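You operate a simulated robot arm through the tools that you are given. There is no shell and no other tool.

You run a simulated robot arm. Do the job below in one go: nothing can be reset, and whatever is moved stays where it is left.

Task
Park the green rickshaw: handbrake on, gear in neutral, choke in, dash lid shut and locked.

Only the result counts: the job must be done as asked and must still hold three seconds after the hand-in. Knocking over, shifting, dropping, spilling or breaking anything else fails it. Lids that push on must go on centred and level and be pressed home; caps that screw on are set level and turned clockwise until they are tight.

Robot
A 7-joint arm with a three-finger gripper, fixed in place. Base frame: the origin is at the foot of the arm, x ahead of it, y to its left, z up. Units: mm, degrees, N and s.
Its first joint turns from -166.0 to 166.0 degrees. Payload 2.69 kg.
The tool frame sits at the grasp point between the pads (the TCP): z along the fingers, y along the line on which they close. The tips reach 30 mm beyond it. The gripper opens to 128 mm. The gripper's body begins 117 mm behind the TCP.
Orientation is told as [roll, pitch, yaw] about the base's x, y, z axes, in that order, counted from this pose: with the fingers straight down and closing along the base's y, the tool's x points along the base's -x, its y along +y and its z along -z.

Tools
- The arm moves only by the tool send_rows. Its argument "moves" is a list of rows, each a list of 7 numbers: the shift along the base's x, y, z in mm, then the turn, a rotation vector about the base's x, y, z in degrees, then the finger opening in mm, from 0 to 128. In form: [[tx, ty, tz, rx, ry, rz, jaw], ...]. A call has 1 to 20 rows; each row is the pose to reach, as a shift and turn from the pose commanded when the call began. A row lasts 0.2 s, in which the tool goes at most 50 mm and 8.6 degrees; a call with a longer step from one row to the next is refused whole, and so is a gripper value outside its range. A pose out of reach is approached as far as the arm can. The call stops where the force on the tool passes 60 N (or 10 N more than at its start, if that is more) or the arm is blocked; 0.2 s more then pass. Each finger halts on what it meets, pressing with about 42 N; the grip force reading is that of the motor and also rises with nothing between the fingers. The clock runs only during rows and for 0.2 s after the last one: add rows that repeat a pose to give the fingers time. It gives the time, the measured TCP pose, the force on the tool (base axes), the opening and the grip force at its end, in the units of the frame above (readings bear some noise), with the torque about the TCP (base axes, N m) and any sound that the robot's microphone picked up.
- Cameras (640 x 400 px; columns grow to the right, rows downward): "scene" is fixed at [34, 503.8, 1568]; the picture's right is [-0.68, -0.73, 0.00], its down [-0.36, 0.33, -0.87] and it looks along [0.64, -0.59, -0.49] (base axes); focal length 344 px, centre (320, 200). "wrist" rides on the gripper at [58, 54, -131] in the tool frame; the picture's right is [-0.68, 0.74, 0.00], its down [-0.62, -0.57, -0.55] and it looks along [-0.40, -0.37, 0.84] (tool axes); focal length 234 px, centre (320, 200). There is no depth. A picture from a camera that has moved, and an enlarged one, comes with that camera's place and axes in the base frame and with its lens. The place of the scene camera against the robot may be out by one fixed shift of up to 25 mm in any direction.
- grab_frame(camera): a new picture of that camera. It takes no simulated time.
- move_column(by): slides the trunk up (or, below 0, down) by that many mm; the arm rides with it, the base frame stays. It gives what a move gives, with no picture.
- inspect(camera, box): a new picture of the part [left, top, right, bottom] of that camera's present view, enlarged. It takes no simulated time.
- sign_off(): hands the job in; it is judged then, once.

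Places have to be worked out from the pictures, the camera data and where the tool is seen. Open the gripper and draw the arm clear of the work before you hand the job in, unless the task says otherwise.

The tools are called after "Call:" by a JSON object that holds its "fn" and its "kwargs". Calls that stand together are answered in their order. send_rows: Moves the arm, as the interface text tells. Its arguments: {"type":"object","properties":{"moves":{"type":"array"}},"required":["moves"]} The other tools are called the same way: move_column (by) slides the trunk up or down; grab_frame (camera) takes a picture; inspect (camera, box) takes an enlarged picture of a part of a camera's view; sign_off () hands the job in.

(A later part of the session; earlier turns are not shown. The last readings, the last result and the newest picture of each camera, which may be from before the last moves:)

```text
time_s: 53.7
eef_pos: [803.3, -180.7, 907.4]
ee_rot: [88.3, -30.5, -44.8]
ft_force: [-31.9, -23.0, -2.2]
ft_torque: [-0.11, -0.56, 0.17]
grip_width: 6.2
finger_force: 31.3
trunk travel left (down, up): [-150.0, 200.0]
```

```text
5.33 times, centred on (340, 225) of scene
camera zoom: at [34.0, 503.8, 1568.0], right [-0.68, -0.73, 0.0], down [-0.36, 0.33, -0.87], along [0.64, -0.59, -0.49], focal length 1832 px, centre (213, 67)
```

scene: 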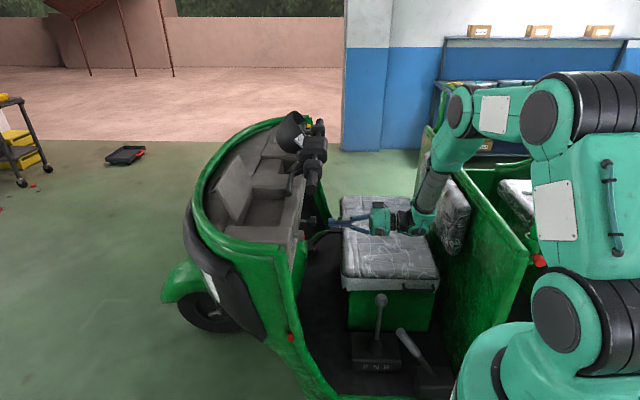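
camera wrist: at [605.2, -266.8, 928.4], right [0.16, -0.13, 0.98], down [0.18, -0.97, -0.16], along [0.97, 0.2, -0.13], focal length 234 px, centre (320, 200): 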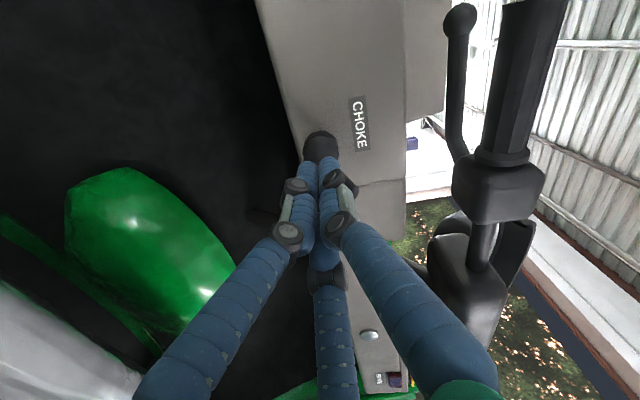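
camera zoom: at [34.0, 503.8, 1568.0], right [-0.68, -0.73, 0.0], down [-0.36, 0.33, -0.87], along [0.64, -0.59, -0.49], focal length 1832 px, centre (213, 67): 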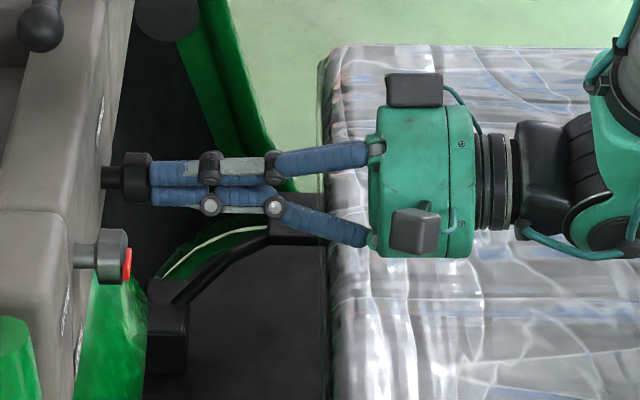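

The choke collar is now flush against the dash, with about 39 N of firm resistance: the choke is in. I'll retreat straight back.

Call:
{"fn": "send_rows", "kwargs": {"moves": [[-8, -8, 0, 0, 0, 0, 0], [-25, -25, 0, 0, 0, 0, 0], [-50, -50, 0, 0, 0, 0, 0], [-75, -75, 0, 0, 0, 0, 0], [-90, -90, 10, 0, 0, 0, 0]]}}

Call:
{"fn": "inspect", "kwargs": {"camera": "scene", "box": [280, 190, 400, 260]}}

Call:
{"fn": "grab_frame", "kwargs": {"camera": "wrist"}}

```text
time_s: 54.9
eef_pos: [714.6, -271.3, 918.8]
ee_rot: [88.2, -30.4, -44.7]
ft_force: [0.6, -0.2, -0.9]
ft_torque: [0.02, 0.02, 0.0]
grip_width: 2.2
finger_force: 31.5
trunk travel left (down, up): [-150.0, 200.0]
```

```text
5.33 times, centred on (340, 225) of scene
camera zoom: at [34.0, 503.8, 1568.0], right [-0.68, -0.73, 0.0], down [-0.36, 0.33, -0.87], along [0.64, -0.59, -0.49], focal length 1832 px, centre (213, 67)
```

zoom: 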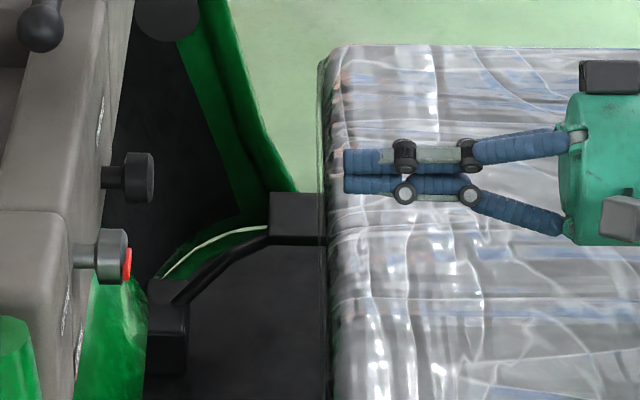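

```text
taken
camera wrist: at [567.4, -307.1, 940.1], right [0.17, -0.13, 0.98], down [0.18, -0.97, -0.16], along [0.97, 0.2, -0.14], focal length 234 px, centre (320, 200)
```

wrist: 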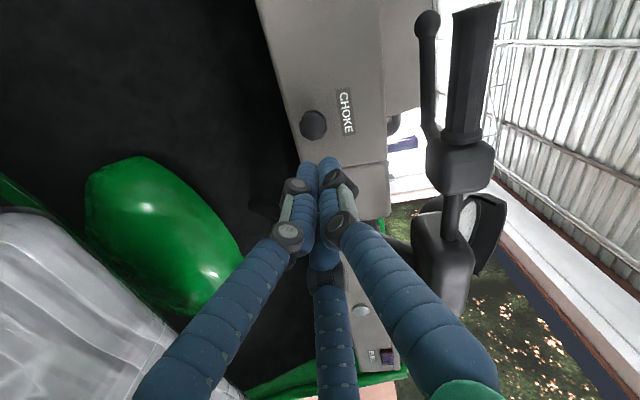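

The choke stays in. Now I'll untilt to vertical while rising clear, ready to move over the dash for the lid.

Call:
{"fn": "send_rows", "kwargs": {"moves": [[-9, 8, 30, -5.6, 5.6, 0, 0], [-19, 16, 60, -11.2, 11.2, 0, 0], [-29, 24, 90, -16.8, 16.8, 0, 0], [-38, 32, 120, -22.4, 22.4, 0, 0], [-48, 40, 150, -28, 28, 0, 0], [-58, 48, 180, -33.6, 33.6, 0, 0], [-67, 55, 210, -39.2, 39.2, 0, 0], [-77, 63, 240, -44.8, 44.8, 0, 0], [-86, 71, 270, -50.4, 50.4, 0, 0], [-96, 79, 300, -56, 56, 0, 0], [-106, 87, 331, -61.5, 61.5, 0, 0]]}}

Call:
{"fn": "grab_frame", "kwargs": {"camera": "wrist"}}

Call:
{"fn": "grab_frame", "kwargs": {"camera": "scene"}}

```text
time_s: 57.3
eef_pos: [607.7, -184.4, 1248.9]
ee_rot: [0.8, -1.2, -14.6]
ft_force: [-0.6, -0.1, -0.3]
ft_torque: [0.03, 0.01, 0.02]
grip_width: 2.3
finger_force: 30.6
trunk travel left (down, up): [-150.0, 200.0]
```

```text
taken
camera wrist: at [560.6, -119.3, 1381.3], right [0.84, 0.54, 0.03], down [0.44, -0.71, 0.55], along [0.32, -0.45, -0.83], focal length 234 px, centre (320, 200)
```

wrist: 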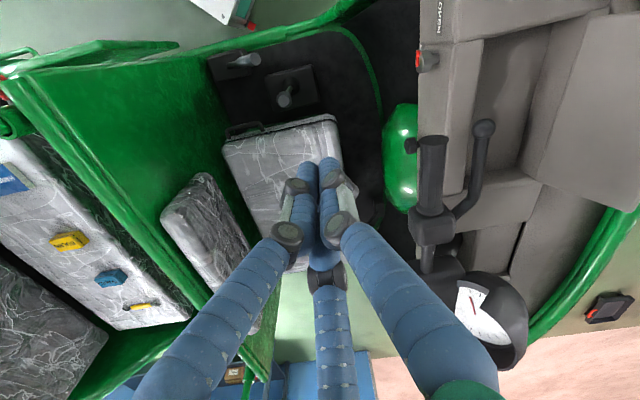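

```text
taken
```

scene: 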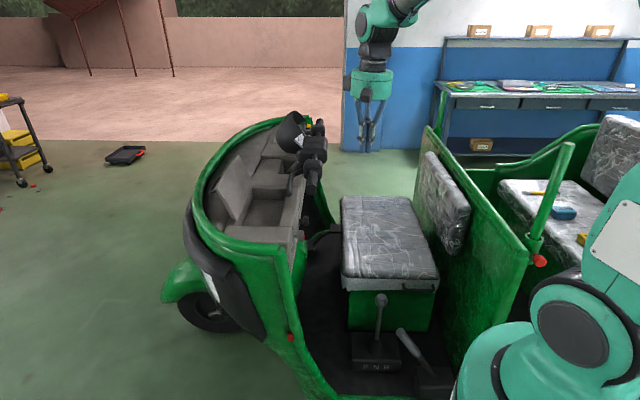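

Vertical again with the lid in view at the upper right. I'll move over the dash's left end at z≈1290 to inspect the lid and its front side.

Call:
{"fn": "send_rows", "kwargs": {"moves": [[24, 36, 6, 0, 0, 0, 0], [48, 73, 12, 0, 0, 0, 0], [73, 109, 18, 0, 0, 0, 0], [97, 146, 24, 0, 0, 0, 0], [121, 182, 30, 0, 0, 0, 0], [146, 219, 36, 0, 0, 0, 0], [170, 255, 40, 0, 0, 0, 0]]}}

Call:
{"fn": "grab_frame", "kwargs": {"camera": "wrist"}}

Call:
{"fn": "grab_frame", "kwargs": {"camera": "scene"}}

```text
time_s: 58.9
eef_pos: [779.4, 74.9, 1285.6]
ee_rot: [1.0, -1.2, -14.6]
ft_force: [-0.2, -0.2, 0.1]
ft_torque: [0.0, 0.0, -0.02]
grip_width: 2.0
finger_force: 31.4
trunk travel left (down, up): [-150.0, 200.0]
```

```text
taken
camera wrist: at [731.9, 139.4, 1418.1], right [0.84, 0.54, 0.03], down [0.44, -0.71, 0.55], along [0.32, -0.45, -0.83], focal length 234 px, centre (320, 200)
```

wrist: 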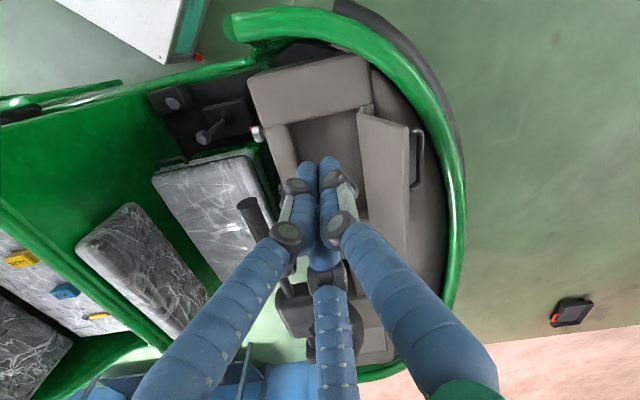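

```text
taken
```

scene: 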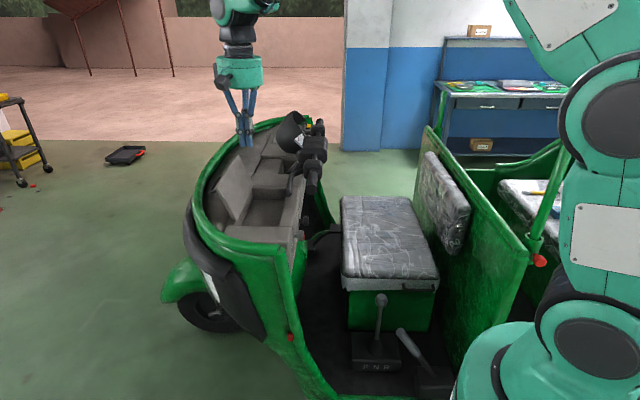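

Now the lid, its front handle, and the space before the cowl rim are visible. I'll zoom in for measurements.

Call:
{"fn": "inspect", "kwargs": {"camera": "wrist", "box": [240, 40, 480, 220]}}

```text
2.22 times, centred on (360, 130) of wrist
camera zoom: at [731.9, 139.4, 1418.1], right [0.84, 0.54, 0.03], down [0.44, -0.71, 0.55], along [0.32, -0.45, -0.83], focal length 520 px, centre (231, 356)
```

zoom: 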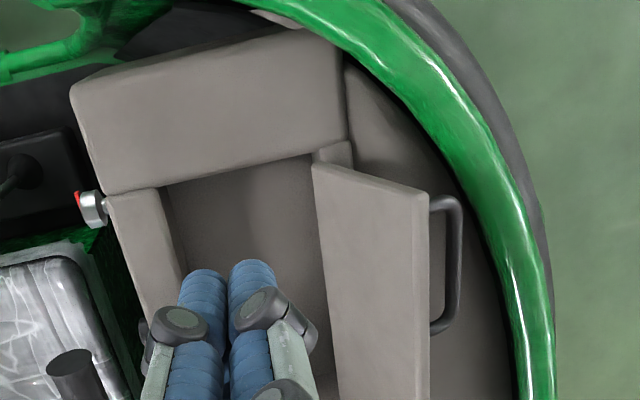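

The handle bar sits about 35 mm in front of the lid near its free edge (l≈-557 to -668), and the cowl rim is lower than z≈1000. I'll tilt the closed fingers 20° outward for reach and move to in front of the handle at a safe height.

Call:
{"fn": "send_rows", "kwargs": {"moves": [[0, 0, 0, 4.7, -4.7, 0, 0], [0, 0, 0, 9.4, -9.4, 0, 0], [10, 5, 0, 14.1, -14.1, 0, 0], [45, 18, -5, 14.1, -14.1, 0, 0], [80, 31, -10, 14.1, -14.1, 0, 0], [115, 45, -20, 14.1, -14.1, 0, 0], [150, 58, -30, 14.1, -14.1, 0, 0], [184, 71, -40, 14.1, -14.1, 0, 0]]}}

Call:
{"fn": "grab_frame", "kwargs": {"camera": "wrist"}}

Call:
{"fn": "grab_frame", "kwargs": {"camera": "scene"}}

```text
time_s: 60.7
eef_pos: [962.0, 146.8, 1247.3]
ee_rot: [18.3, -11.1, -16.5]
ft_force: [0.0, 0.0, -0.5]
ft_torque: [0.01, -0.01, 0.02]
grip_width: 2.1
finger_force: 31.6
trunk travel left (down, up): [-150.0, 200.0]
```

```text
taken
camera wrist: at [882.7, 179.4, 1376.4], right [0.79, 0.49, 0.36], down [0.32, -0.83, 0.45], along [0.52, -0.25, -0.82], focal length 234 px, centre (320, 200)
```

wrist: 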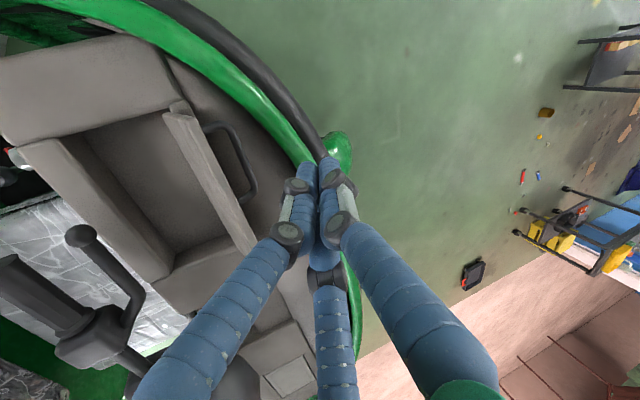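

```text
taken
```

scene: 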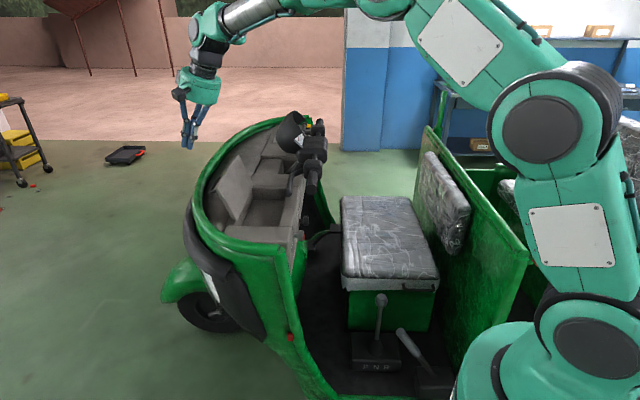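

Reach is fine. I'll zoom on the lid and handle from this front-left viewpoint.

Call:
{"fn": "inspect", "kwargs": {"camera": "wrist", "box": [120, 70, 340, 230]}}

```text
2.50 times, centred on (230, 150) of wrist
camera zoom: at [882.7, 179.4, 1376.4], right [0.79, 0.49, 0.36], down [0.32, -0.83, 0.45], along [0.52, -0.25, -0.82], focal length 585 px, centre (545, 325)
```

zoom: 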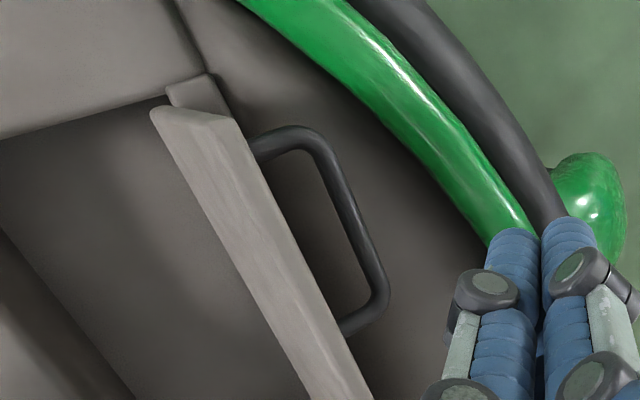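

The handle's outer bar is near the lid's top (f≈740, z≈1105) and my tool is at f≈784. I'll descend in front of it to z≈1100.

Call:
{"fn": "send_rows", "kwargs": {"moves": [[0, 0, -40, 0, 0, 0, 0], [0, 0, -80, 0, 0, 0, 0], [0, 0, -115, 0, 0, 0, 0], [0, 0, -147, 0, 0, 0, 0]]}}

Call:
{"fn": "grab_frame", "kwargs": {"camera": "wrist"}}

Call:
{"fn": "inspect", "kwargs": {"camera": "scene", "box": [180, 90, 340, 250]}}

```text
time_s: 61.7
eef_pos: [962.2, 147.9, 1102.4]
ee_rot: [18.6, -11.2, -16.4]
ft_force: [-0.2, 0.4, 0.3]
ft_torque: [0.0, 0.06, -0.02]
grip_width: 2.0
finger_force: 31.0
trunk travel left (down, up): [-150.0, 200.0]
```

```text
taken
camera wrist: at [883.8, 180.2, 1231.1], right [0.79, 0.5, 0.36], down [0.31, -0.83, 0.45], along [0.53, -0.25, -0.81], focal length 234 px, centre (320, 200)
```

wrist: 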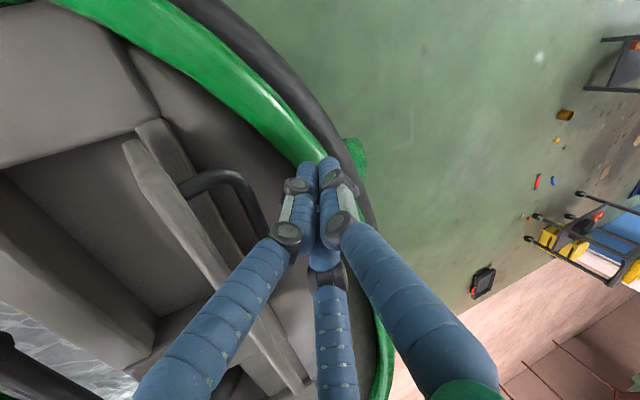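

```text
2.50 times, centred on (260, 170) of scene
camera zoom: at [34.0, 503.8, 1568.0], right [-0.68, -0.73, 0.0], down [-0.36, 0.33, -0.87], along [0.64, -0.59, -0.49], focal length 859 px, centre (470, 275)
```

zoom: 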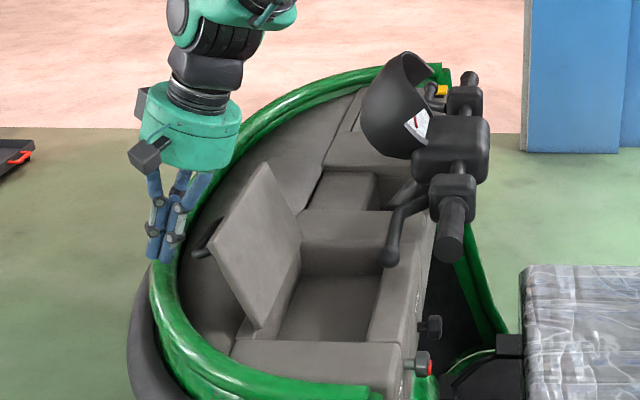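

The fingers are in front of the handle. I'll sweep rearward slowly to push the lid up and over, checking after 60 mm.

Call:
{"fn": "send_rows", "kwargs": {"moves": [[-7, -7, 0, 0, 0, 0, 0], [-14, -14, 0, 0, 0, 0, 0], [-21, -21, 0, 0, 0, 0, 0], [-28, -28, 0, 0, 0, 0, 0], [-35, -35, 0, 0, 0, 0, 0], [-42, -42, 0, 0, 0, 0, 0]]}}

Call:
{"fn": "grab_frame", "kwargs": {"camera": "wrist"}}

Call:
{"fn": "inspect", "kwargs": {"camera": "scene", "box": [180, 90, 340, 250]}}

```text
time_s: 63.1
eef_pos: [919.8, 99.3, 1098.2]
ee_rot: [18.6, -10.9, -16.6]
ft_force: [1.6, -0.6, -1.1]
ft_torque: [0.06, 0.05, 0.05]
grip_width: 2.2
finger_force: 31.5
trunk travel left (down, up): [-150.0, 200.0]
```

```text
taken
camera wrist: at [842.2, 132.7, 1227.2], right [0.79, 0.49, 0.36], down [0.32, -0.83, 0.45], along [0.52, -0.25, -0.82], focal length 234 px, centre (320, 200)
```

wrist: 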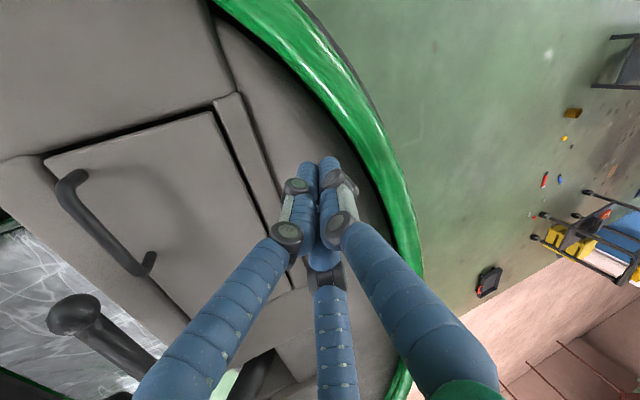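

```text
2.50 times, centred on (260, 170) of scene
camera zoom: at [34.0, 503.8, 1568.0], right [-0.68, -0.73, 0.0], down [-0.36, 0.33, -0.87], along [0.64, -0.59, -0.49], focal length 859 px, centre (470, 275)
```

zoom: 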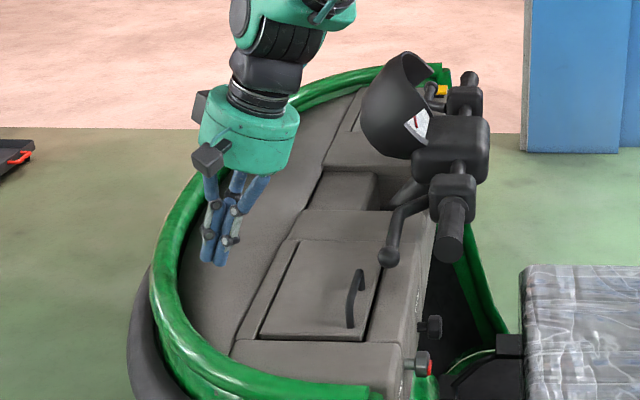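

The lid swung past vertical and fell shut. I'll zoom to see whether it's flush.

Call:
{"fn": "inspect", "kwargs": {"camera": "wrist", "box": [0, 70, 320, 300]}}

Call:
{"fn": "inspect", "kwargs": {"camera": "scene", "box": [230, 180, 310, 240]}}

```text
1.74 times, centred on (160, 185) of wrist
camera zoom: at [842.2, 132.7, 1227.2], right [0.79, 0.49, 0.36], down [0.32, -0.83, 0.45], along [0.52, -0.25, -0.82], focal length 407 px, centre (598, 226)
```

zoom: 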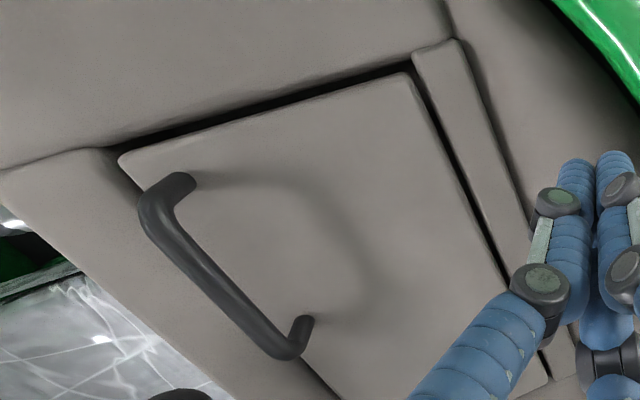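

```text
6.67 times, centred on (270, 210) of scene
camera zoom: at [34.0, 503.8, 1568.0], right [-0.68, -0.73, 0.0], down [-0.36, 0.33, -0.87], along [0.64, -0.59, -0.49], focal length 2290 px, centre (653, 133)
```

zoom: 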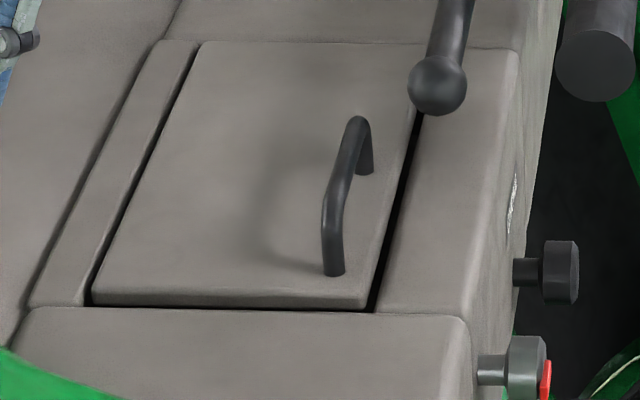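

The lid lies in its opening, apparently level. I'll press it gently home just ahead of its handle to be sure: first move above that spot.

Call:
{"fn": "send_rows", "kwargs": {"moves": [[-20, -15, 8, 0, 0, 0, 0], [-45, -35, 10, 0, 0, 0, 0], [-70, -54, 10, 0, 0, 0, 0], [-94, -73, 10, 0, 0, 0, 0], [-94, -73, -10, 0, 0, 0, 0], [-94, -73, -30, 0, 0, 0, 0]]}}

Call:
{"fn": "grab_frame", "kwargs": {"camera": "wrist"}}

Call:
{"fn": "inspect", "kwargs": {"camera": "scene", "box": [200, 120, 340, 250]}}

```text
time_s: 64.5
eef_pos: [828.7, 28.5, 1071.5]
ee_rot: [18.5, -11.1, -16.4]
ft_force: [0.6, -0.4, -1.2]
ft_torque: [0.0, 0.0, -0.01]
grip_width: 2.0
finger_force: 31.1
trunk travel left (down, up): [-150.0, 200.0]
```

```text
taken
camera wrist: at [748.1, 61.0, 1200.5], right [0.79, 0.5, 0.36], down [0.32, -0.83, 0.45], along [0.52, -0.25, -0.82], focal length 234 px, centre (320, 200)
```

wrist: 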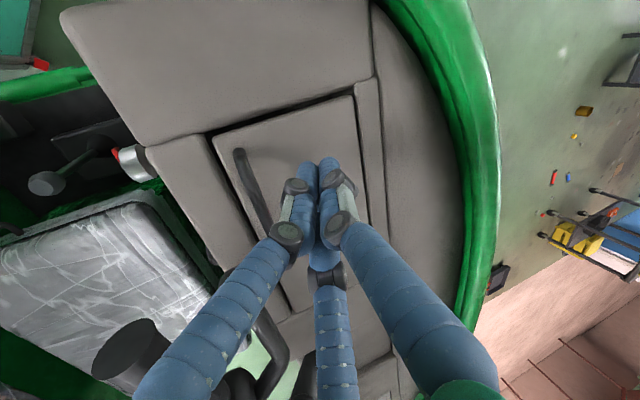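

```text
3.08 times, centred on (270, 185) of scene
camera zoom: at [34.0, 503.8, 1568.0], right [-0.68, -0.73, 0.0], down [-0.36, 0.33, -0.87], along [0.64, -0.59, -0.49], focal length 1057 px, centre (474, 246)
```

zoom: 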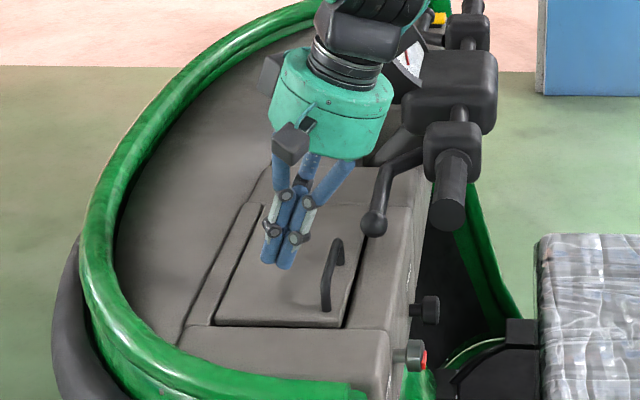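

The tips are above the lid just ahead of the handle. I'll lower slowly until contact is felt.

Call:
{"fn": "send_rows", "kwargs": {"moves": [[0, 0, -8, 0, 0, 0, 0], [0, 0, -16, 0, 0, 0, 0], [0, 0, -22, 0, 0, 0, 0], [0, 0, -28, 0, 0, 0, 0], [0, 0, -33, 0, 0, 0, 0]]}}

```text
time_s: 65.7
eef_pos: [827.8, 27.9, 1036.7]
ee_rot: [18.6, -11.2, -16.5]
ft_force: [0.0, 0.1, 0.1]
ft_torque: [0.01, -0.02, -0.01]
grip_width: 1.9
finger_force: 30.9
trunk travel left (down, up): [-150.0, 200.0]
```

No contact yet; I'll continue down in smaller steps.

Call:
{"fn": "send_rows", "kwargs": {"moves": [[0, 0, -4, 0, 0, 0, 0], [0, 0, -8, 0, 0, 0, 0], [0, 0, -12, 0, 0, 0, 0], [0, 0, -15, 0, 0, 0, 0]]}}

Call:
{"fn": "inspect", "kwargs": {"camera": "scene", "box": [230, 180, 310, 240]}}

```text
time_s: 66.7
eef_pos: [832.0, 29.4, 1034.2]
ee_rot: [18.7, -11.9, -16.7]
ft_force: [1.2, -2.2, 18.4]
ft_torque: [-0.07, 0.05, 0.16]
grip_width: 1.9
finger_force: 31.8
trunk travel left (down, up): [-150.0, 200.0]
stopped in row 4: the force on the tool passed its limit at 64 N (the readings are from after the stop); the commanded pose is now the measured one
```

```text
6.67 times, centred on (270, 210) of scene
camera zoom: at [34.0, 503.8, 1568.0], right [-0.68, -0.73, 0.0], down [-0.36, 0.33, -0.87], along [0.64, -0.59, -0.49], focal length 2290 px, centre (653, 133)
```

zoom: 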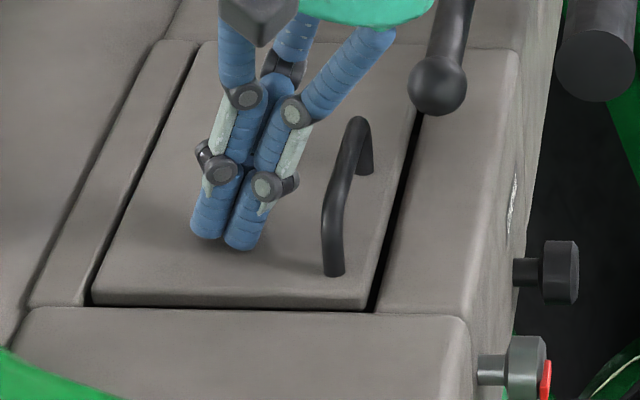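

The lid was pressed with 64 N and did not give: it is fully home (surface at z≈1006). I'll lift off, then move back to the driver's side.

Call:
{"fn": "send_rows", "kwargs": {"moves": [[0, 0, 30, 0, 0, 0, 0], [0, 0, 75, 0, 0, 0, 0], [0, 0, 120, 0, 0, 0, 0], [0, 0, 160, 0, 0, 0, 0]]}}

Call:
{"fn": "send_rows", "kwargs": {"moves": [[-30, -25, 0, 0, 0, 0, 0], [-60, -50, 0, 0, 0, 0, 0], [-90, -75, 0, 0, 0, 0, 0], [-120, -100, 0, 0, 0, 0, 0], [-150, -125, -5, 5.6, -5.6, 0, 0], [-180, -150, -15, 11.2, -11.2, 0, 0], [-205, -170, -30, 16.8, -16.8, 0, 0], [-217, -178, -55, 22.4, -22.4, 0, 0], [-217, -178, -85, 28, -28, 0, 0]]}}

Call:
{"fn": "grab_frame", "kwargs": {"camera": "wrist"}}

Call:
{"fn": "grab_frame", "kwargs": {"camera": "scene"}}

```text
time_s: 67.7
eef_pos: [830.2, 29.0, 1187.0]
ee_rot: [18.6, -11.6, -16.5]
ft_force: [-1.0, 0.3, -0.7]
ft_torque: [-0.01, 0.02, 0.02]
grip_width: 2.1
finger_force: 31.2
trunk travel left (down, up): [-150.0, 200.0]
```

```text
time_s: 69.7
eef_pos: [613.6, -150.8, 1106.6]
ee_rot: [57.7, -27.0, -30.1]
ft_force: [-0.1, -0.3, 1.2]
ft_torque: [-0.05, 0.04, -0.04]
grip_width: 1.8
finger_force: 31.3
trunk travel left (down, up): [-150.0, 200.0]
```

```text
taken
camera wrist: at [481.8, -169.8, 1184.4], right [0.47, 0.18, 0.86], down [0.16, -0.98, 0.12], along [0.87, 0.09, -0.49], focal length 234 px, centre (320, 200)
```

wrist: 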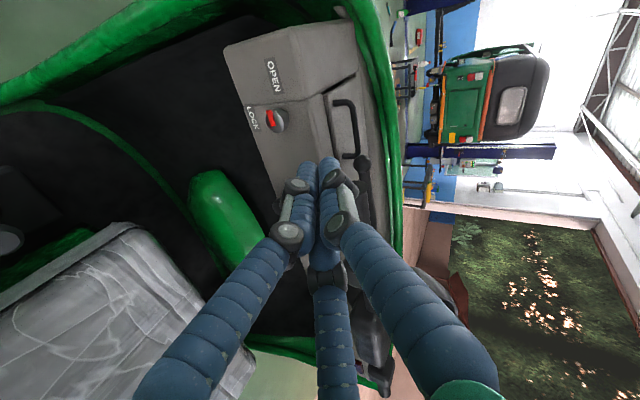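

```text
taken
```

scene: 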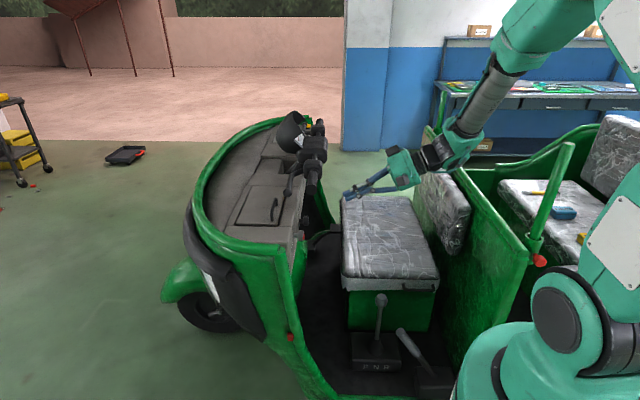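

Lid shut in both views. I'll finish the tilt to horizontal and go to a standoff behind the lock knob (f≈390, l≈-537, z≈959), opening the jaw to 60.

Call:
{"fn": "send_rows", "kwargs": {"moves": [[10, 12, -37, 5.3, -5.3, 0, 0], [21, 24, -74, 10.6, -10.6, 0, 20], [32, 35, -111, 15.9, -15.9, 0, 40], [42, 46, -148, 21.2, -21.2, 0, 60], [42, 46, -148, 21.2, -21.2, 0, 60]]}}

Call:
{"fn": "grab_frame", "kwargs": {"camera": "wrist"}}

Call:
{"fn": "inspect", "kwargs": {"camera": "scene", "box": [270, 180, 390, 260]}}

```text
time_s: 70.9
eef_pos: [656.5, -104.0, 956.9]
ee_rot: [91.7, -30.5, -46.7]
ft_force: [0.7, 0.0, 0.6]
ft_torque: [0.01, -0.02, 0.02]
grip_width: 60.0
finger_force: 0.0
trunk travel left (down, up): [-150.0, 200.0]
```

```text
taken
camera wrist: at [507.8, -140.2, 972.1], right [0.13, -0.17, 0.98], down [0.18, -0.97, -0.19], along [0.98, 0.2, -0.09], focal length 234 px, centre (320, 200)
```

wrist: 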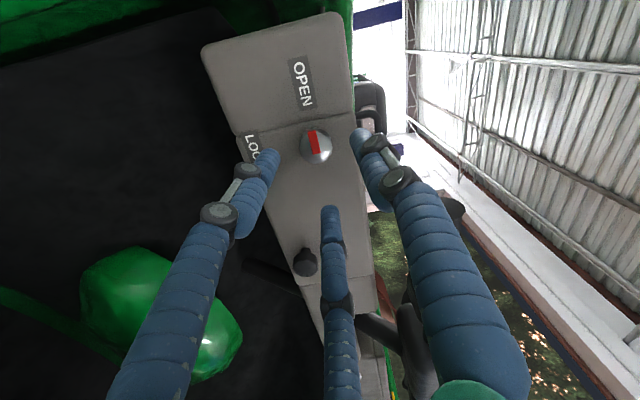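

```text
5.00 times, centred on (330, 220) of scene
camera zoom: at [34.0, 503.8, 1568.0], right [-0.68, -0.73, 0.0], down [-0.36, 0.33, -0.87], along [0.64, -0.59, -0.49], focal length 1718 px, centre (270, 100)
```

zoom: 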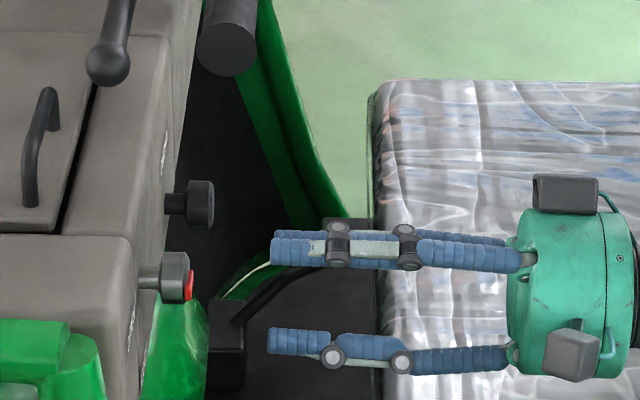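

The knob appears at (317, 147) where the tool axis should project to (320, 146), so it is centred within about 2 mm. I'll check the zoom for the pointer and finger clearance.

Call:
{"fn": "inspect", "kwargs": {"camera": "wrist", "box": [240, 80, 400, 220]}}

```text
2.86 times, centred on (320, 150) of wrist
camera zoom: at [507.8, -140.2, 972.1], right [0.13, -0.17, 0.98], down [0.18, -0.97, -0.19], along [0.98, 0.2, -0.09], focal length 669 px, centre (320, 343)
```

zoom: 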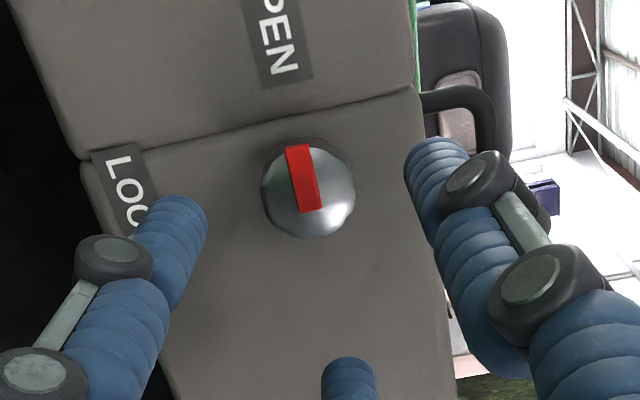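

The knob centre is about 3 mm low and 2 mm left of the tool axis, and the fingers clear it all around. I'll correct that and advance 74 mm so the fingertips surround the knob without reaching the dash face.

Call:
{"fn": "send_rows", "kwargs": {"moves": [[7, 9, -2, 0, 0, 0, 60], [15, 17, -3, 0, 0, 0, 60], [23, 25, -3, 0, 0, 0, 60], [30, 32.5, -3, 0, 0, 0, 60], [37, 40, -3, 0, 0, 0, 60], [44, 47, -3, 0, 0, 0, 60], [48, 51, -3, 0, 0, 0, 60], [51, 54, -3, 0, 0, 0, 60]]}}

Call:
{"fn": "grab_frame", "kwargs": {"camera": "wrist"}}

Call:
{"fn": "inspect", "kwargs": {"camera": "scene", "box": [270, 190, 370, 260]}}

```text
time_s: 72.7
eef_pos: [707.7, -50.5, 954.0]
ee_rot: [91.6, -30.5, -46.7]
ft_force: [0.2, 0.8, -0.5]
ft_torque: [0.01, 0.0, -0.04]
grip_width: 60.1
finger_force: 0.1
trunk travel left (down, up): [-150.0, 200.0]
```

```text
taken
camera wrist: at [558.9, -85.8, 969.4], right [0.13, -0.17, 0.98], down [0.18, -0.97, -0.19], along [0.98, 0.2, -0.09], focal length 234 px, centre (320, 200)
```

wrist: 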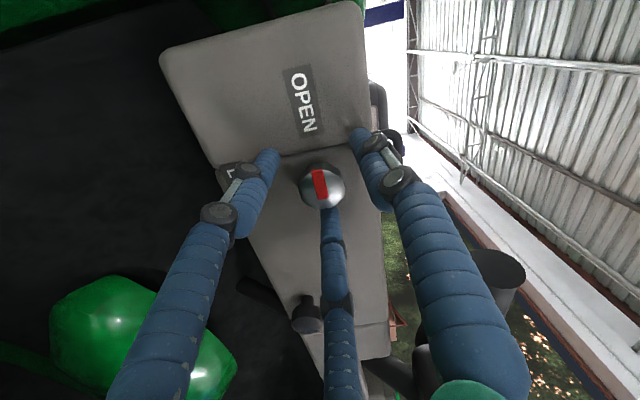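

```text
5.71 times, centred on (320, 225) of scene
camera zoom: at [34.0, 503.8, 1568.0], right [-0.68, -0.73, 0.0], down [-0.36, 0.33, -0.87], along [0.64, -0.59, -0.49], focal length 1963 px, centre (320, 57)
```

zoom: 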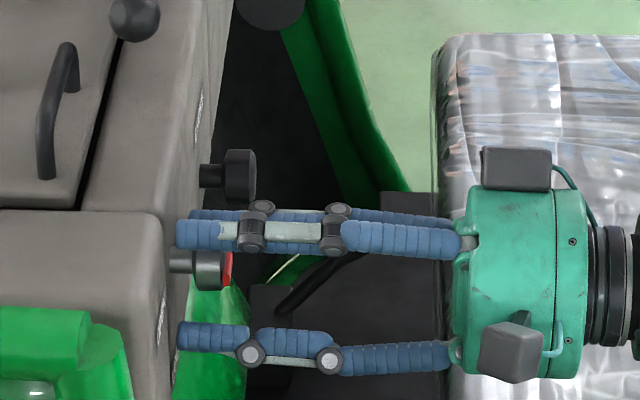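

Centred: knob at (322, 185) against the predicted axis (319, 186). I'll close the three fingers on it.

Call:
{"fn": "send_rows", "kwargs": {"moves": [[0, 0, 0, 0, 0, 0, 50], [0, 0, 0, 0, 0, 0, 40], [0, 0, 0, 0, 0, 0, 32], [0, 0, 0, 0, 0, 0, 26], [0, 0, 0, 0, 0, 0, 22], [0, 0, 0, 0, 0, 0, 20]]}}

Call:
{"fn": "inspect", "kwargs": {"camera": "wrist", "box": [240, 110, 400, 250]}}

Call:
{"fn": "inspect", "kwargs": {"camera": "scene", "box": [270, 190, 370, 260]}}

```text
time_s: 74.1
eef_pos: [708.7, -52.0, 954.0]
ee_rot: [91.7, -30.6, -46.9]
ft_force: [16.6, -15.2, 3.2]
ft_torque: [-0.2, 0.11, -0.53]
grip_width: 35.8
finger_force: 12.1
trunk travel left (down, up): [-150.0, 200.0]
```

```text
2.86 times, centred on (320, 180) of wrist
camera zoom: at [560.0, -86.9, 969.6], right [0.13, -0.17, 0.98], down [0.18, -0.97, -0.19], along [0.98, 0.2, -0.09], focal length 669 px, centre (320, 257)
```

zoom: 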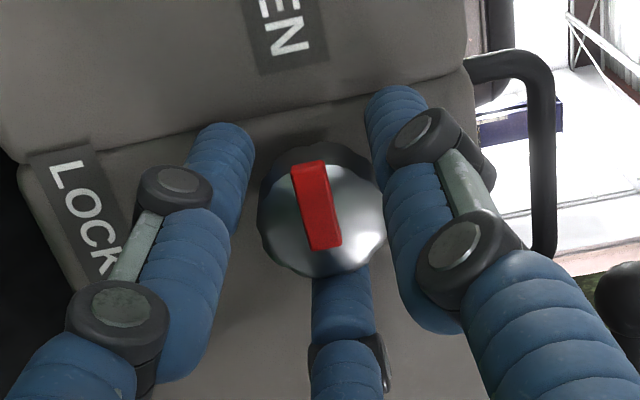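

```text
5.71 times, centred on (320, 225) of scene
camera zoom: at [34.0, 503.8, 1568.0], right [-0.68, -0.73, 0.0], down [-0.36, 0.33, -0.87], along [0.64, -0.59, -0.49], focal length 1963 px, centre (320, 57)
```

zoom: 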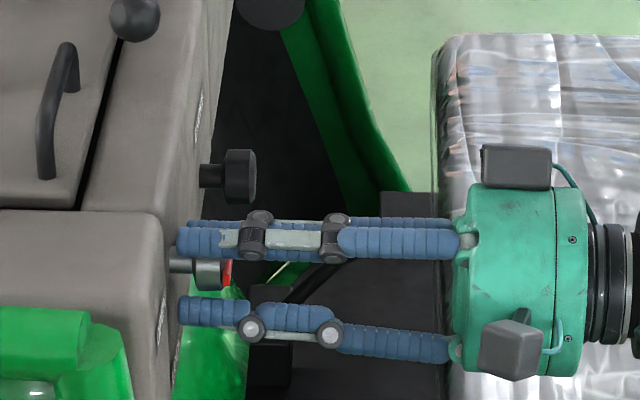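

The right finger touched first (22 N pushing the tool to the right), so I'll shift the hand about 4 mm right to centre it and keep closing.

Call:
{"fn": "send_rows", "kwargs": {"moves": [[1.4, -1.4, 0, 0, 0, 0, 20], [2.8, -2.8, 0, 0, 0, 0, 20], [2.8, -2.8, 0, 0, 0, 0, 16], [2.8, -2.8, 0, 0, 0, 0, 16]]}}

Call:
{"fn": "inspect", "kwargs": {"camera": "wrist", "box": [240, 110, 400, 250]}}

```text
time_s: 75.1
eef_pos: [710.0, -53.0, 954.2]
ee_rot: [91.6, -30.4, -46.7]
ft_force: [17.2, -7.7, 5.9]
ft_torque: [0.07, -0.14, -0.26]
grip_width: 31.2
finger_force: 45.0
trunk travel left (down, up): [-150.0, 200.0]
```

```text
2.86 times, centred on (320, 180) of wrist
camera zoom: at [561.4, -88.7, 969.6], right [0.13, -0.17, 0.98], down [0.18, -0.97, -0.19], along [0.98, 0.2, -0.09], focal length 669 px, centre (320, 257)
```

zoom: 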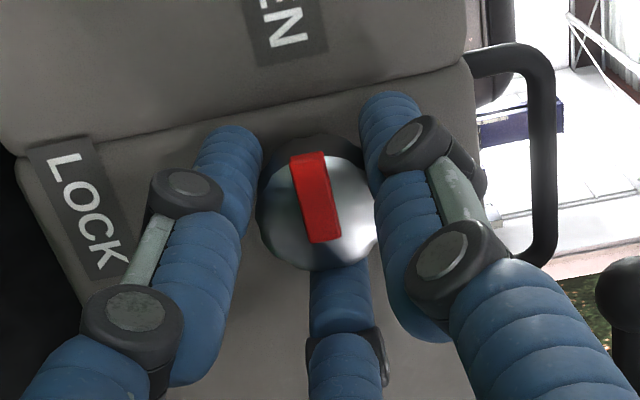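

The knob is gripped (31 mm, 45 N). I'll start turning it about -F (counter-clockwise from the driver's side), 24° first.

Call:
{"fn": "send_rows", "kwargs": {"moves": [[0, 0, 0, -4, -4, 0, 16], [0, 0, 0, -8, -8, 0, 16], [0, 0, 0, -12, -12, 0, 16], [0, 0, 0, -17, -17, 0, 16]]}}

Call:
{"fn": "inspect", "kwargs": {"camera": "wrist", "box": [240, 110, 400, 250]}}

```text
time_s: 76.1
eef_pos: [710.8, -53.6, 953.8]
ee_rot: [92.8, -54.6, -47.5]
ft_force: [19.8, -10.2, -2.3]
ft_torque: [-0.01, 0.07, -0.45]
grip_width: 31.2
finger_force: 44.9
trunk travel left (down, up): [-150.0, 200.0]
```

```text
2.86 times, centred on (320, 180) of wrist
camera zoom: at [562.5, -89.8, 936.0], right [-0.17, 0.13, 0.98], down [0.18, -0.97, 0.16], along [0.97, 0.2, 0.14], focal length 669 px, centre (320, 257)
```

zoom: 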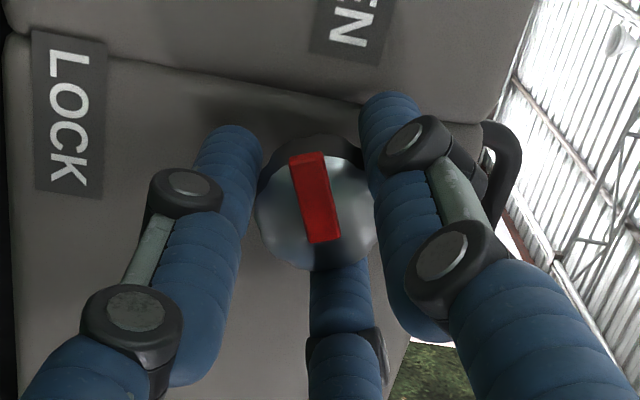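

The knob turns with the hand (pointer fixed in the camera view while the labels rotate). I'll continue another 40°.

Call:
{"fn": "send_rows", "kwargs": {"moves": [[0, 0, 0, -5.6, -5.6, 0, 16], [0, 0, 0, -11.3, -11.3, 0, 16], [0, 0, 0, -17, -17, 0, 16], [0, 0, 0, -22.6, -22.6, 0, 16], [0, 0, 0, -28.3, -28.3, 0, 16]]}}

Call:
{"fn": "inspect", "kwargs": {"camera": "wrist", "box": [240, 110, 400, 250]}}

Call:
{"fn": "grab_frame", "kwargs": {"camera": "scene"}}

```text
time_s: 77.3
eef_pos: [709.5, -53.4, 954.1]
ee_rot: [-107.2, -85.1, 153.0]
ft_force: [24.0, -19.4, 3.5]
ft_torque: [0.09, -0.07, -0.66]
grip_width: 30.9
finger_force: 45.4
trunk travel left (down, up): [-150.0, 200.0]
```

```text
2.86 times, centred on (320, 180) of wrist
camera zoom: at [585.0, -112.3, 890.1], right [-0.58, 0.54, 0.61], down [-0.03, -0.76, 0.65], along [0.82, 0.36, 0.45], focal length 669 px, centre (320, 257)
```

zoom: 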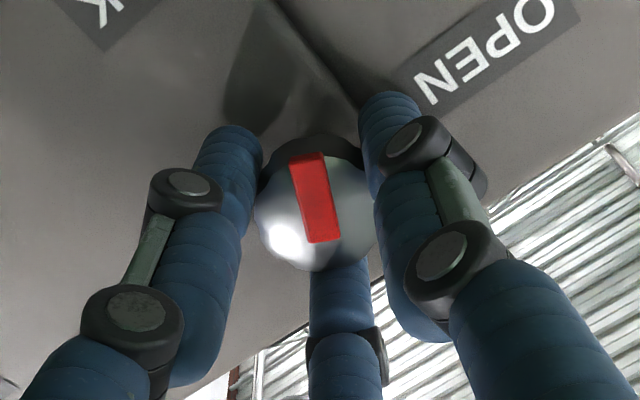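

```text
taken
```

scene: 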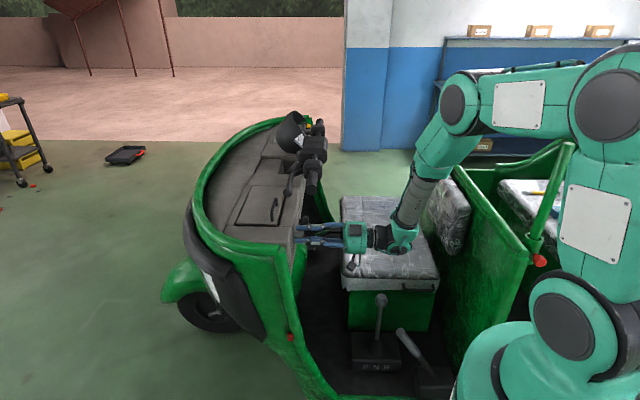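

Pointer is about 65° round. I'll turn the remaining 25–28°, watching for the stop.

Call:
{"fn": "send_rows", "kwargs": {"moves": [[0, 0, 0, -5, -5, 0, 16], [0, 0, 0, -10, -10, 0, 16], [0, 0, 0, -15, -15, 0, 16], [0, 0, 0, -18.4, -18.4, 0, 16]]}}

Call:
{"fn": "inspect", "kwargs": {"camera": "wrist", "box": [240, 110, 400, 250]}}

```text
time_s: 78.0
eef_pos: [713.0, -52.2, 954.7]
ee_rot: [-90.8, -70.6, 138.7]
ft_force: [-20.2, 4.2, 8.8]
ft_torque: [0.45, -0.48, 0.59]
grip_width: 30.7
finger_force: 45.5
out of reach, approached as far as the arm can: row 2, 3
trunk travel left (down, up): [-150.0, 200.0]
stopped in row 3: the force on the tool passed its limit at 97 N (the readings are from after the stop); the commanded pose is now the measured one
```

```text
2.86 times, centred on (320, 180) of wrist
camera zoom: at [601.7, -128.3, 883.2], right [-0.68, 0.61, 0.39], down [-0.12, -0.63, 0.77], along [0.72, 0.48, 0.51], focal length 669 px, centre (320, 257)
```

zoom: 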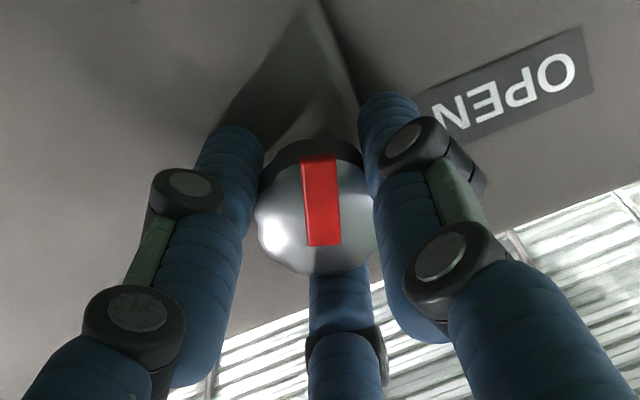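

The arm neared a joint limit (rows out of reach) and the fingers slipped about 7° on the knob; the pointer is now at about 70°. I'll open the fingers, turn the hand back about 36°, and re-grip for the rest.

Call:
{"fn": "send_rows", "kwargs": {"moves": [[0, 0, 0, 0, 0, 0, 40], [0, 0, 0, 0, 0, 0, 60], [0, 0, 0, 0, 0, 0, 60]]}}

Call:
{"fn": "inspect", "kwargs": {"camera": "wrist", "box": [220, 90, 420, 270]}}

```text
time_s: 78.8
eef_pos: [714.2, -52.3, 954.0]
ee_rot: [-90.3, -70.6, 138.2]
ft_force: [0.1, 1.2, -0.3]
ft_torque: [-0.01, 0.0, 0.01]
grip_width: 60.1
finger_force: 0.0
trunk travel left (down, up): [-150.0, 200.0]
```

```text
2.22 times, centred on (320, 180) of wrist
camera zoom: at [603.4, -129.5, 882.5], right [-0.68, 0.62, 0.39], down [-0.13, -0.63, 0.77], along [0.72, 0.47, 0.51], focal length 520 px, centre (320, 244)
```

zoom: 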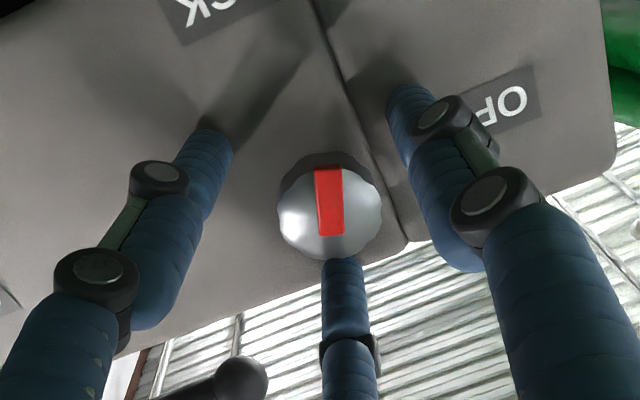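

The knob stayed put, with the pointer about 24° short of LOCK. I'll rotate the open hand back 36° about +F around the same centre.

Call:
{"fn": "send_rows", "kwargs": {"moves": [[-1, -0.5, 0, 5.1, 5.1, 0, 60], [-2, 0, 0, 10.2, 10.2, 0, 60], [-2.5, 0, 0, 15.3, 15.3, 0, 60], [-3, 0, 0, 20.4, 20.4, 0, 60], [-3, 0, 0, 25.5, 25.5, 0, 60], [-3, 0, 0, 25.5, 25.5, 0, 60]]}}

Call:
{"fn": "inspect", "kwargs": {"camera": "wrist", "box": [220, 90, 420, 270]}}

Call:
{"fn": "grab_frame", "kwargs": {"camera": "wrist"}}

```text
time_s: 80.2
eef_pos: [711.5, -51.4, 954.1]
ee_rot: [96.3, -73.2, -48.7]
ft_force: [1.1, 0.7, -0.1]
ft_torque: [0.0, -0.01, 0.05]
grip_width: 60.0
finger_force: 0.1
trunk travel left (down, up): [-150.0, 200.0]
```

```text
2.22 times, centred on (320, 180) of wrist
camera zoom: at [573.8, -101.8, 910.9], right [-0.39, 0.33, 0.86], down [0.15, -0.9, 0.41], along [0.91, 0.29, 0.31], focal length 520 px, centre (320, 244)
```

zoom: 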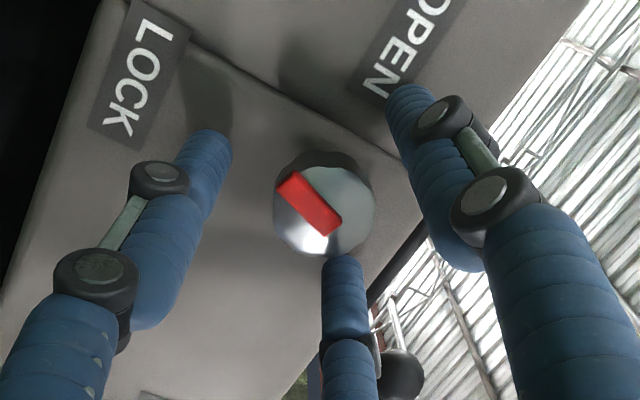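

```text
taken
camera wrist: at [573.8, -101.8, 910.9], right [-0.39, 0.33, 0.86], down [0.15, -0.9, 0.41], along [0.91, 0.29, 0.31], focal length 234 px, centre (320, 200)
```

wrist: 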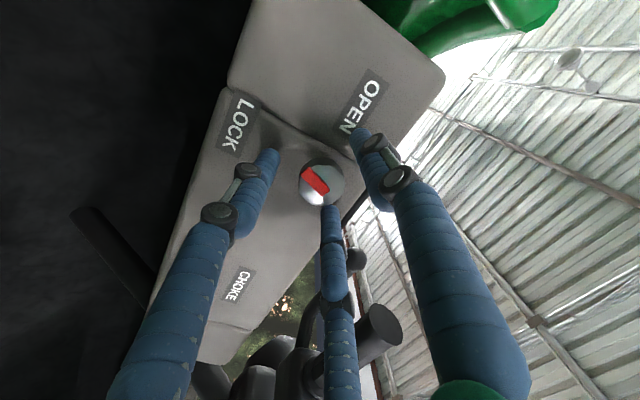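

In this orientation the left finger would land on the pointer. I'll rotate the open hand back a further 75°, which puts the pointer between two fingers and leaves plenty of range for the final turn.

Call:
{"fn": "send_rows", "kwargs": {"moves": [[0, 0, 0, 5.3, 5.3, 0, 60], [0, 0, 0, 10.6, 10.6, 0, 60], [0, 0, 0, 15.9, 15.9, 0, 60], [0, 0, 0, 21.2, 21.2, 0, 60], [0, 0, 0, 26.5, 26.5, 0, 60], [0, 0, 0, 31.8, 31.8, 0, 60], [0, 0, 0, 37.1, 37.1, 0, 60], [0, 0, 0, 42.4, 42.4, 0, 60], [0, 0, 0, 47.7, 47.7, 0, 60], [0, 0, 0, 53, 53, 0, 60]]}}

Call:
{"fn": "inspect", "kwargs": {"camera": "wrist", "box": [220, 90, 420, 270]}}

Call:
{"fn": "grab_frame", "kwargs": {"camera": "wrist"}}

Call:
{"fn": "grab_frame", "kwargs": {"camera": "scene"}}

```text
time_s: 82.4
eef_pos: [712.6, -53.6, 953.8]
ee_rot: [92.7, 1.8, -46.0]
ft_force: [0.5, 0.1, 0.7]
ft_torque: [0.04, 0.02, -0.02]
grip_width: 59.9
finger_force: 0.0
trunk travel left (down, up): [-150.0, 200.0]
```

```text
2.22 times, centred on (320, 180) of wrist
camera zoom: at [576.5, -104.9, 1004.7], right [0.46, -0.53, 0.71], down [0.04, -0.79, -0.61], along [0.89, 0.31, -0.34], focal length 520 px, centre (320, 244)
```

zoom: 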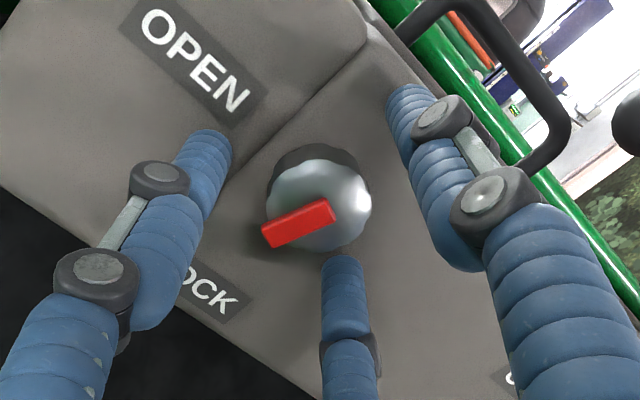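

```text
taken
camera wrist: at [576.5, -104.9, 1004.7], right [0.46, -0.53, 0.71], down [0.04, -0.79, -0.61], along [0.89, 0.31, -0.34], focal length 234 px, centre (320, 200)
```

wrist: 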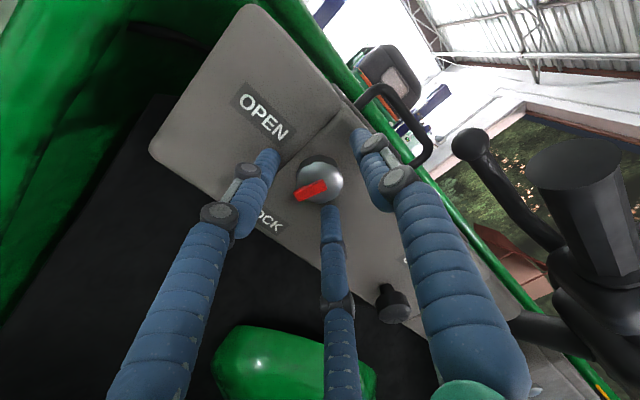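

```text
taken
```

scene: 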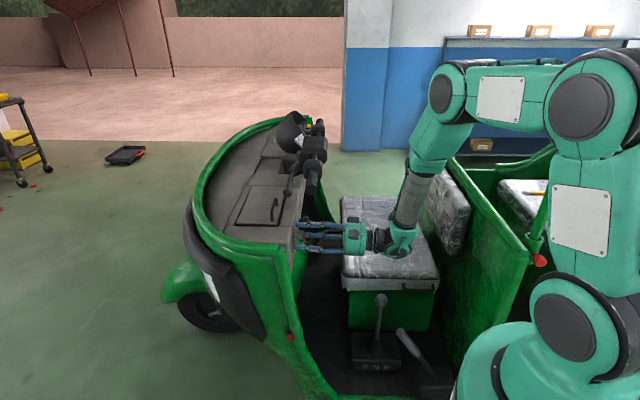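

The pointer (extending left-down, about 22° short of LOCK) now lies in a gap between fingers. I'll nudge the hand about 2 mm to centre it and close again.

Call:
{"fn": "send_rows", "kwargs": {"moves": [[-1, 1, 1, 0, 0, 0, 50], [-1, 1, 1, 0, 0, 0, 42], [-1, 1, 1, 0, 0, 0, 36], [-1, 1, 1, 0, 0, 0, 30], [-1, 1, 1, 0, 0, 0, 24], [-1, 1, 1, 0, 0, 0, 16], [-1, 1, 1, 0, 0, 0, 16]]}}

Call:
{"fn": "inspect", "kwargs": {"camera": "wrist", "box": [220, 90, 420, 270]}}

```text
time_s: 84.0
eef_pos: [710.5, -51.7, 954.8]
ee_rot: [92.5, 1.7, -46.0]
ft_force: [0.2, 0.2, -7.3]
ft_torque: [-0.11, 0.14, -0.07]
grip_width: 30.8
finger_force: 11.4
trunk travel left (down, up): [-150.0, 200.0]
```

```text
2.22 times, centred on (320, 180) of wrist
camera zoom: at [575.0, -103.7, 1005.8], right [0.46, -0.53, 0.71], down [0.04, -0.79, -0.61], along [0.89, 0.31, -0.35], focal length 520 px, centre (320, 244)
```

zoom: 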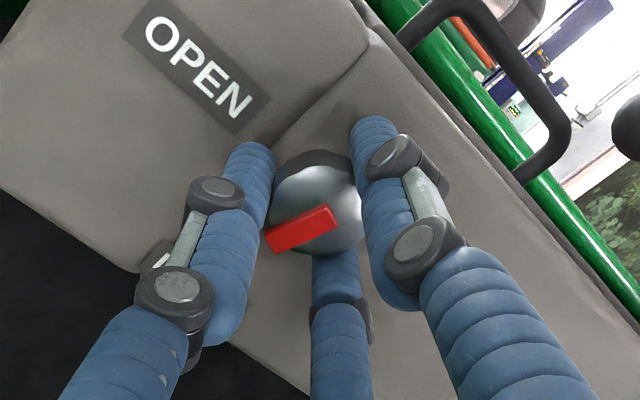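

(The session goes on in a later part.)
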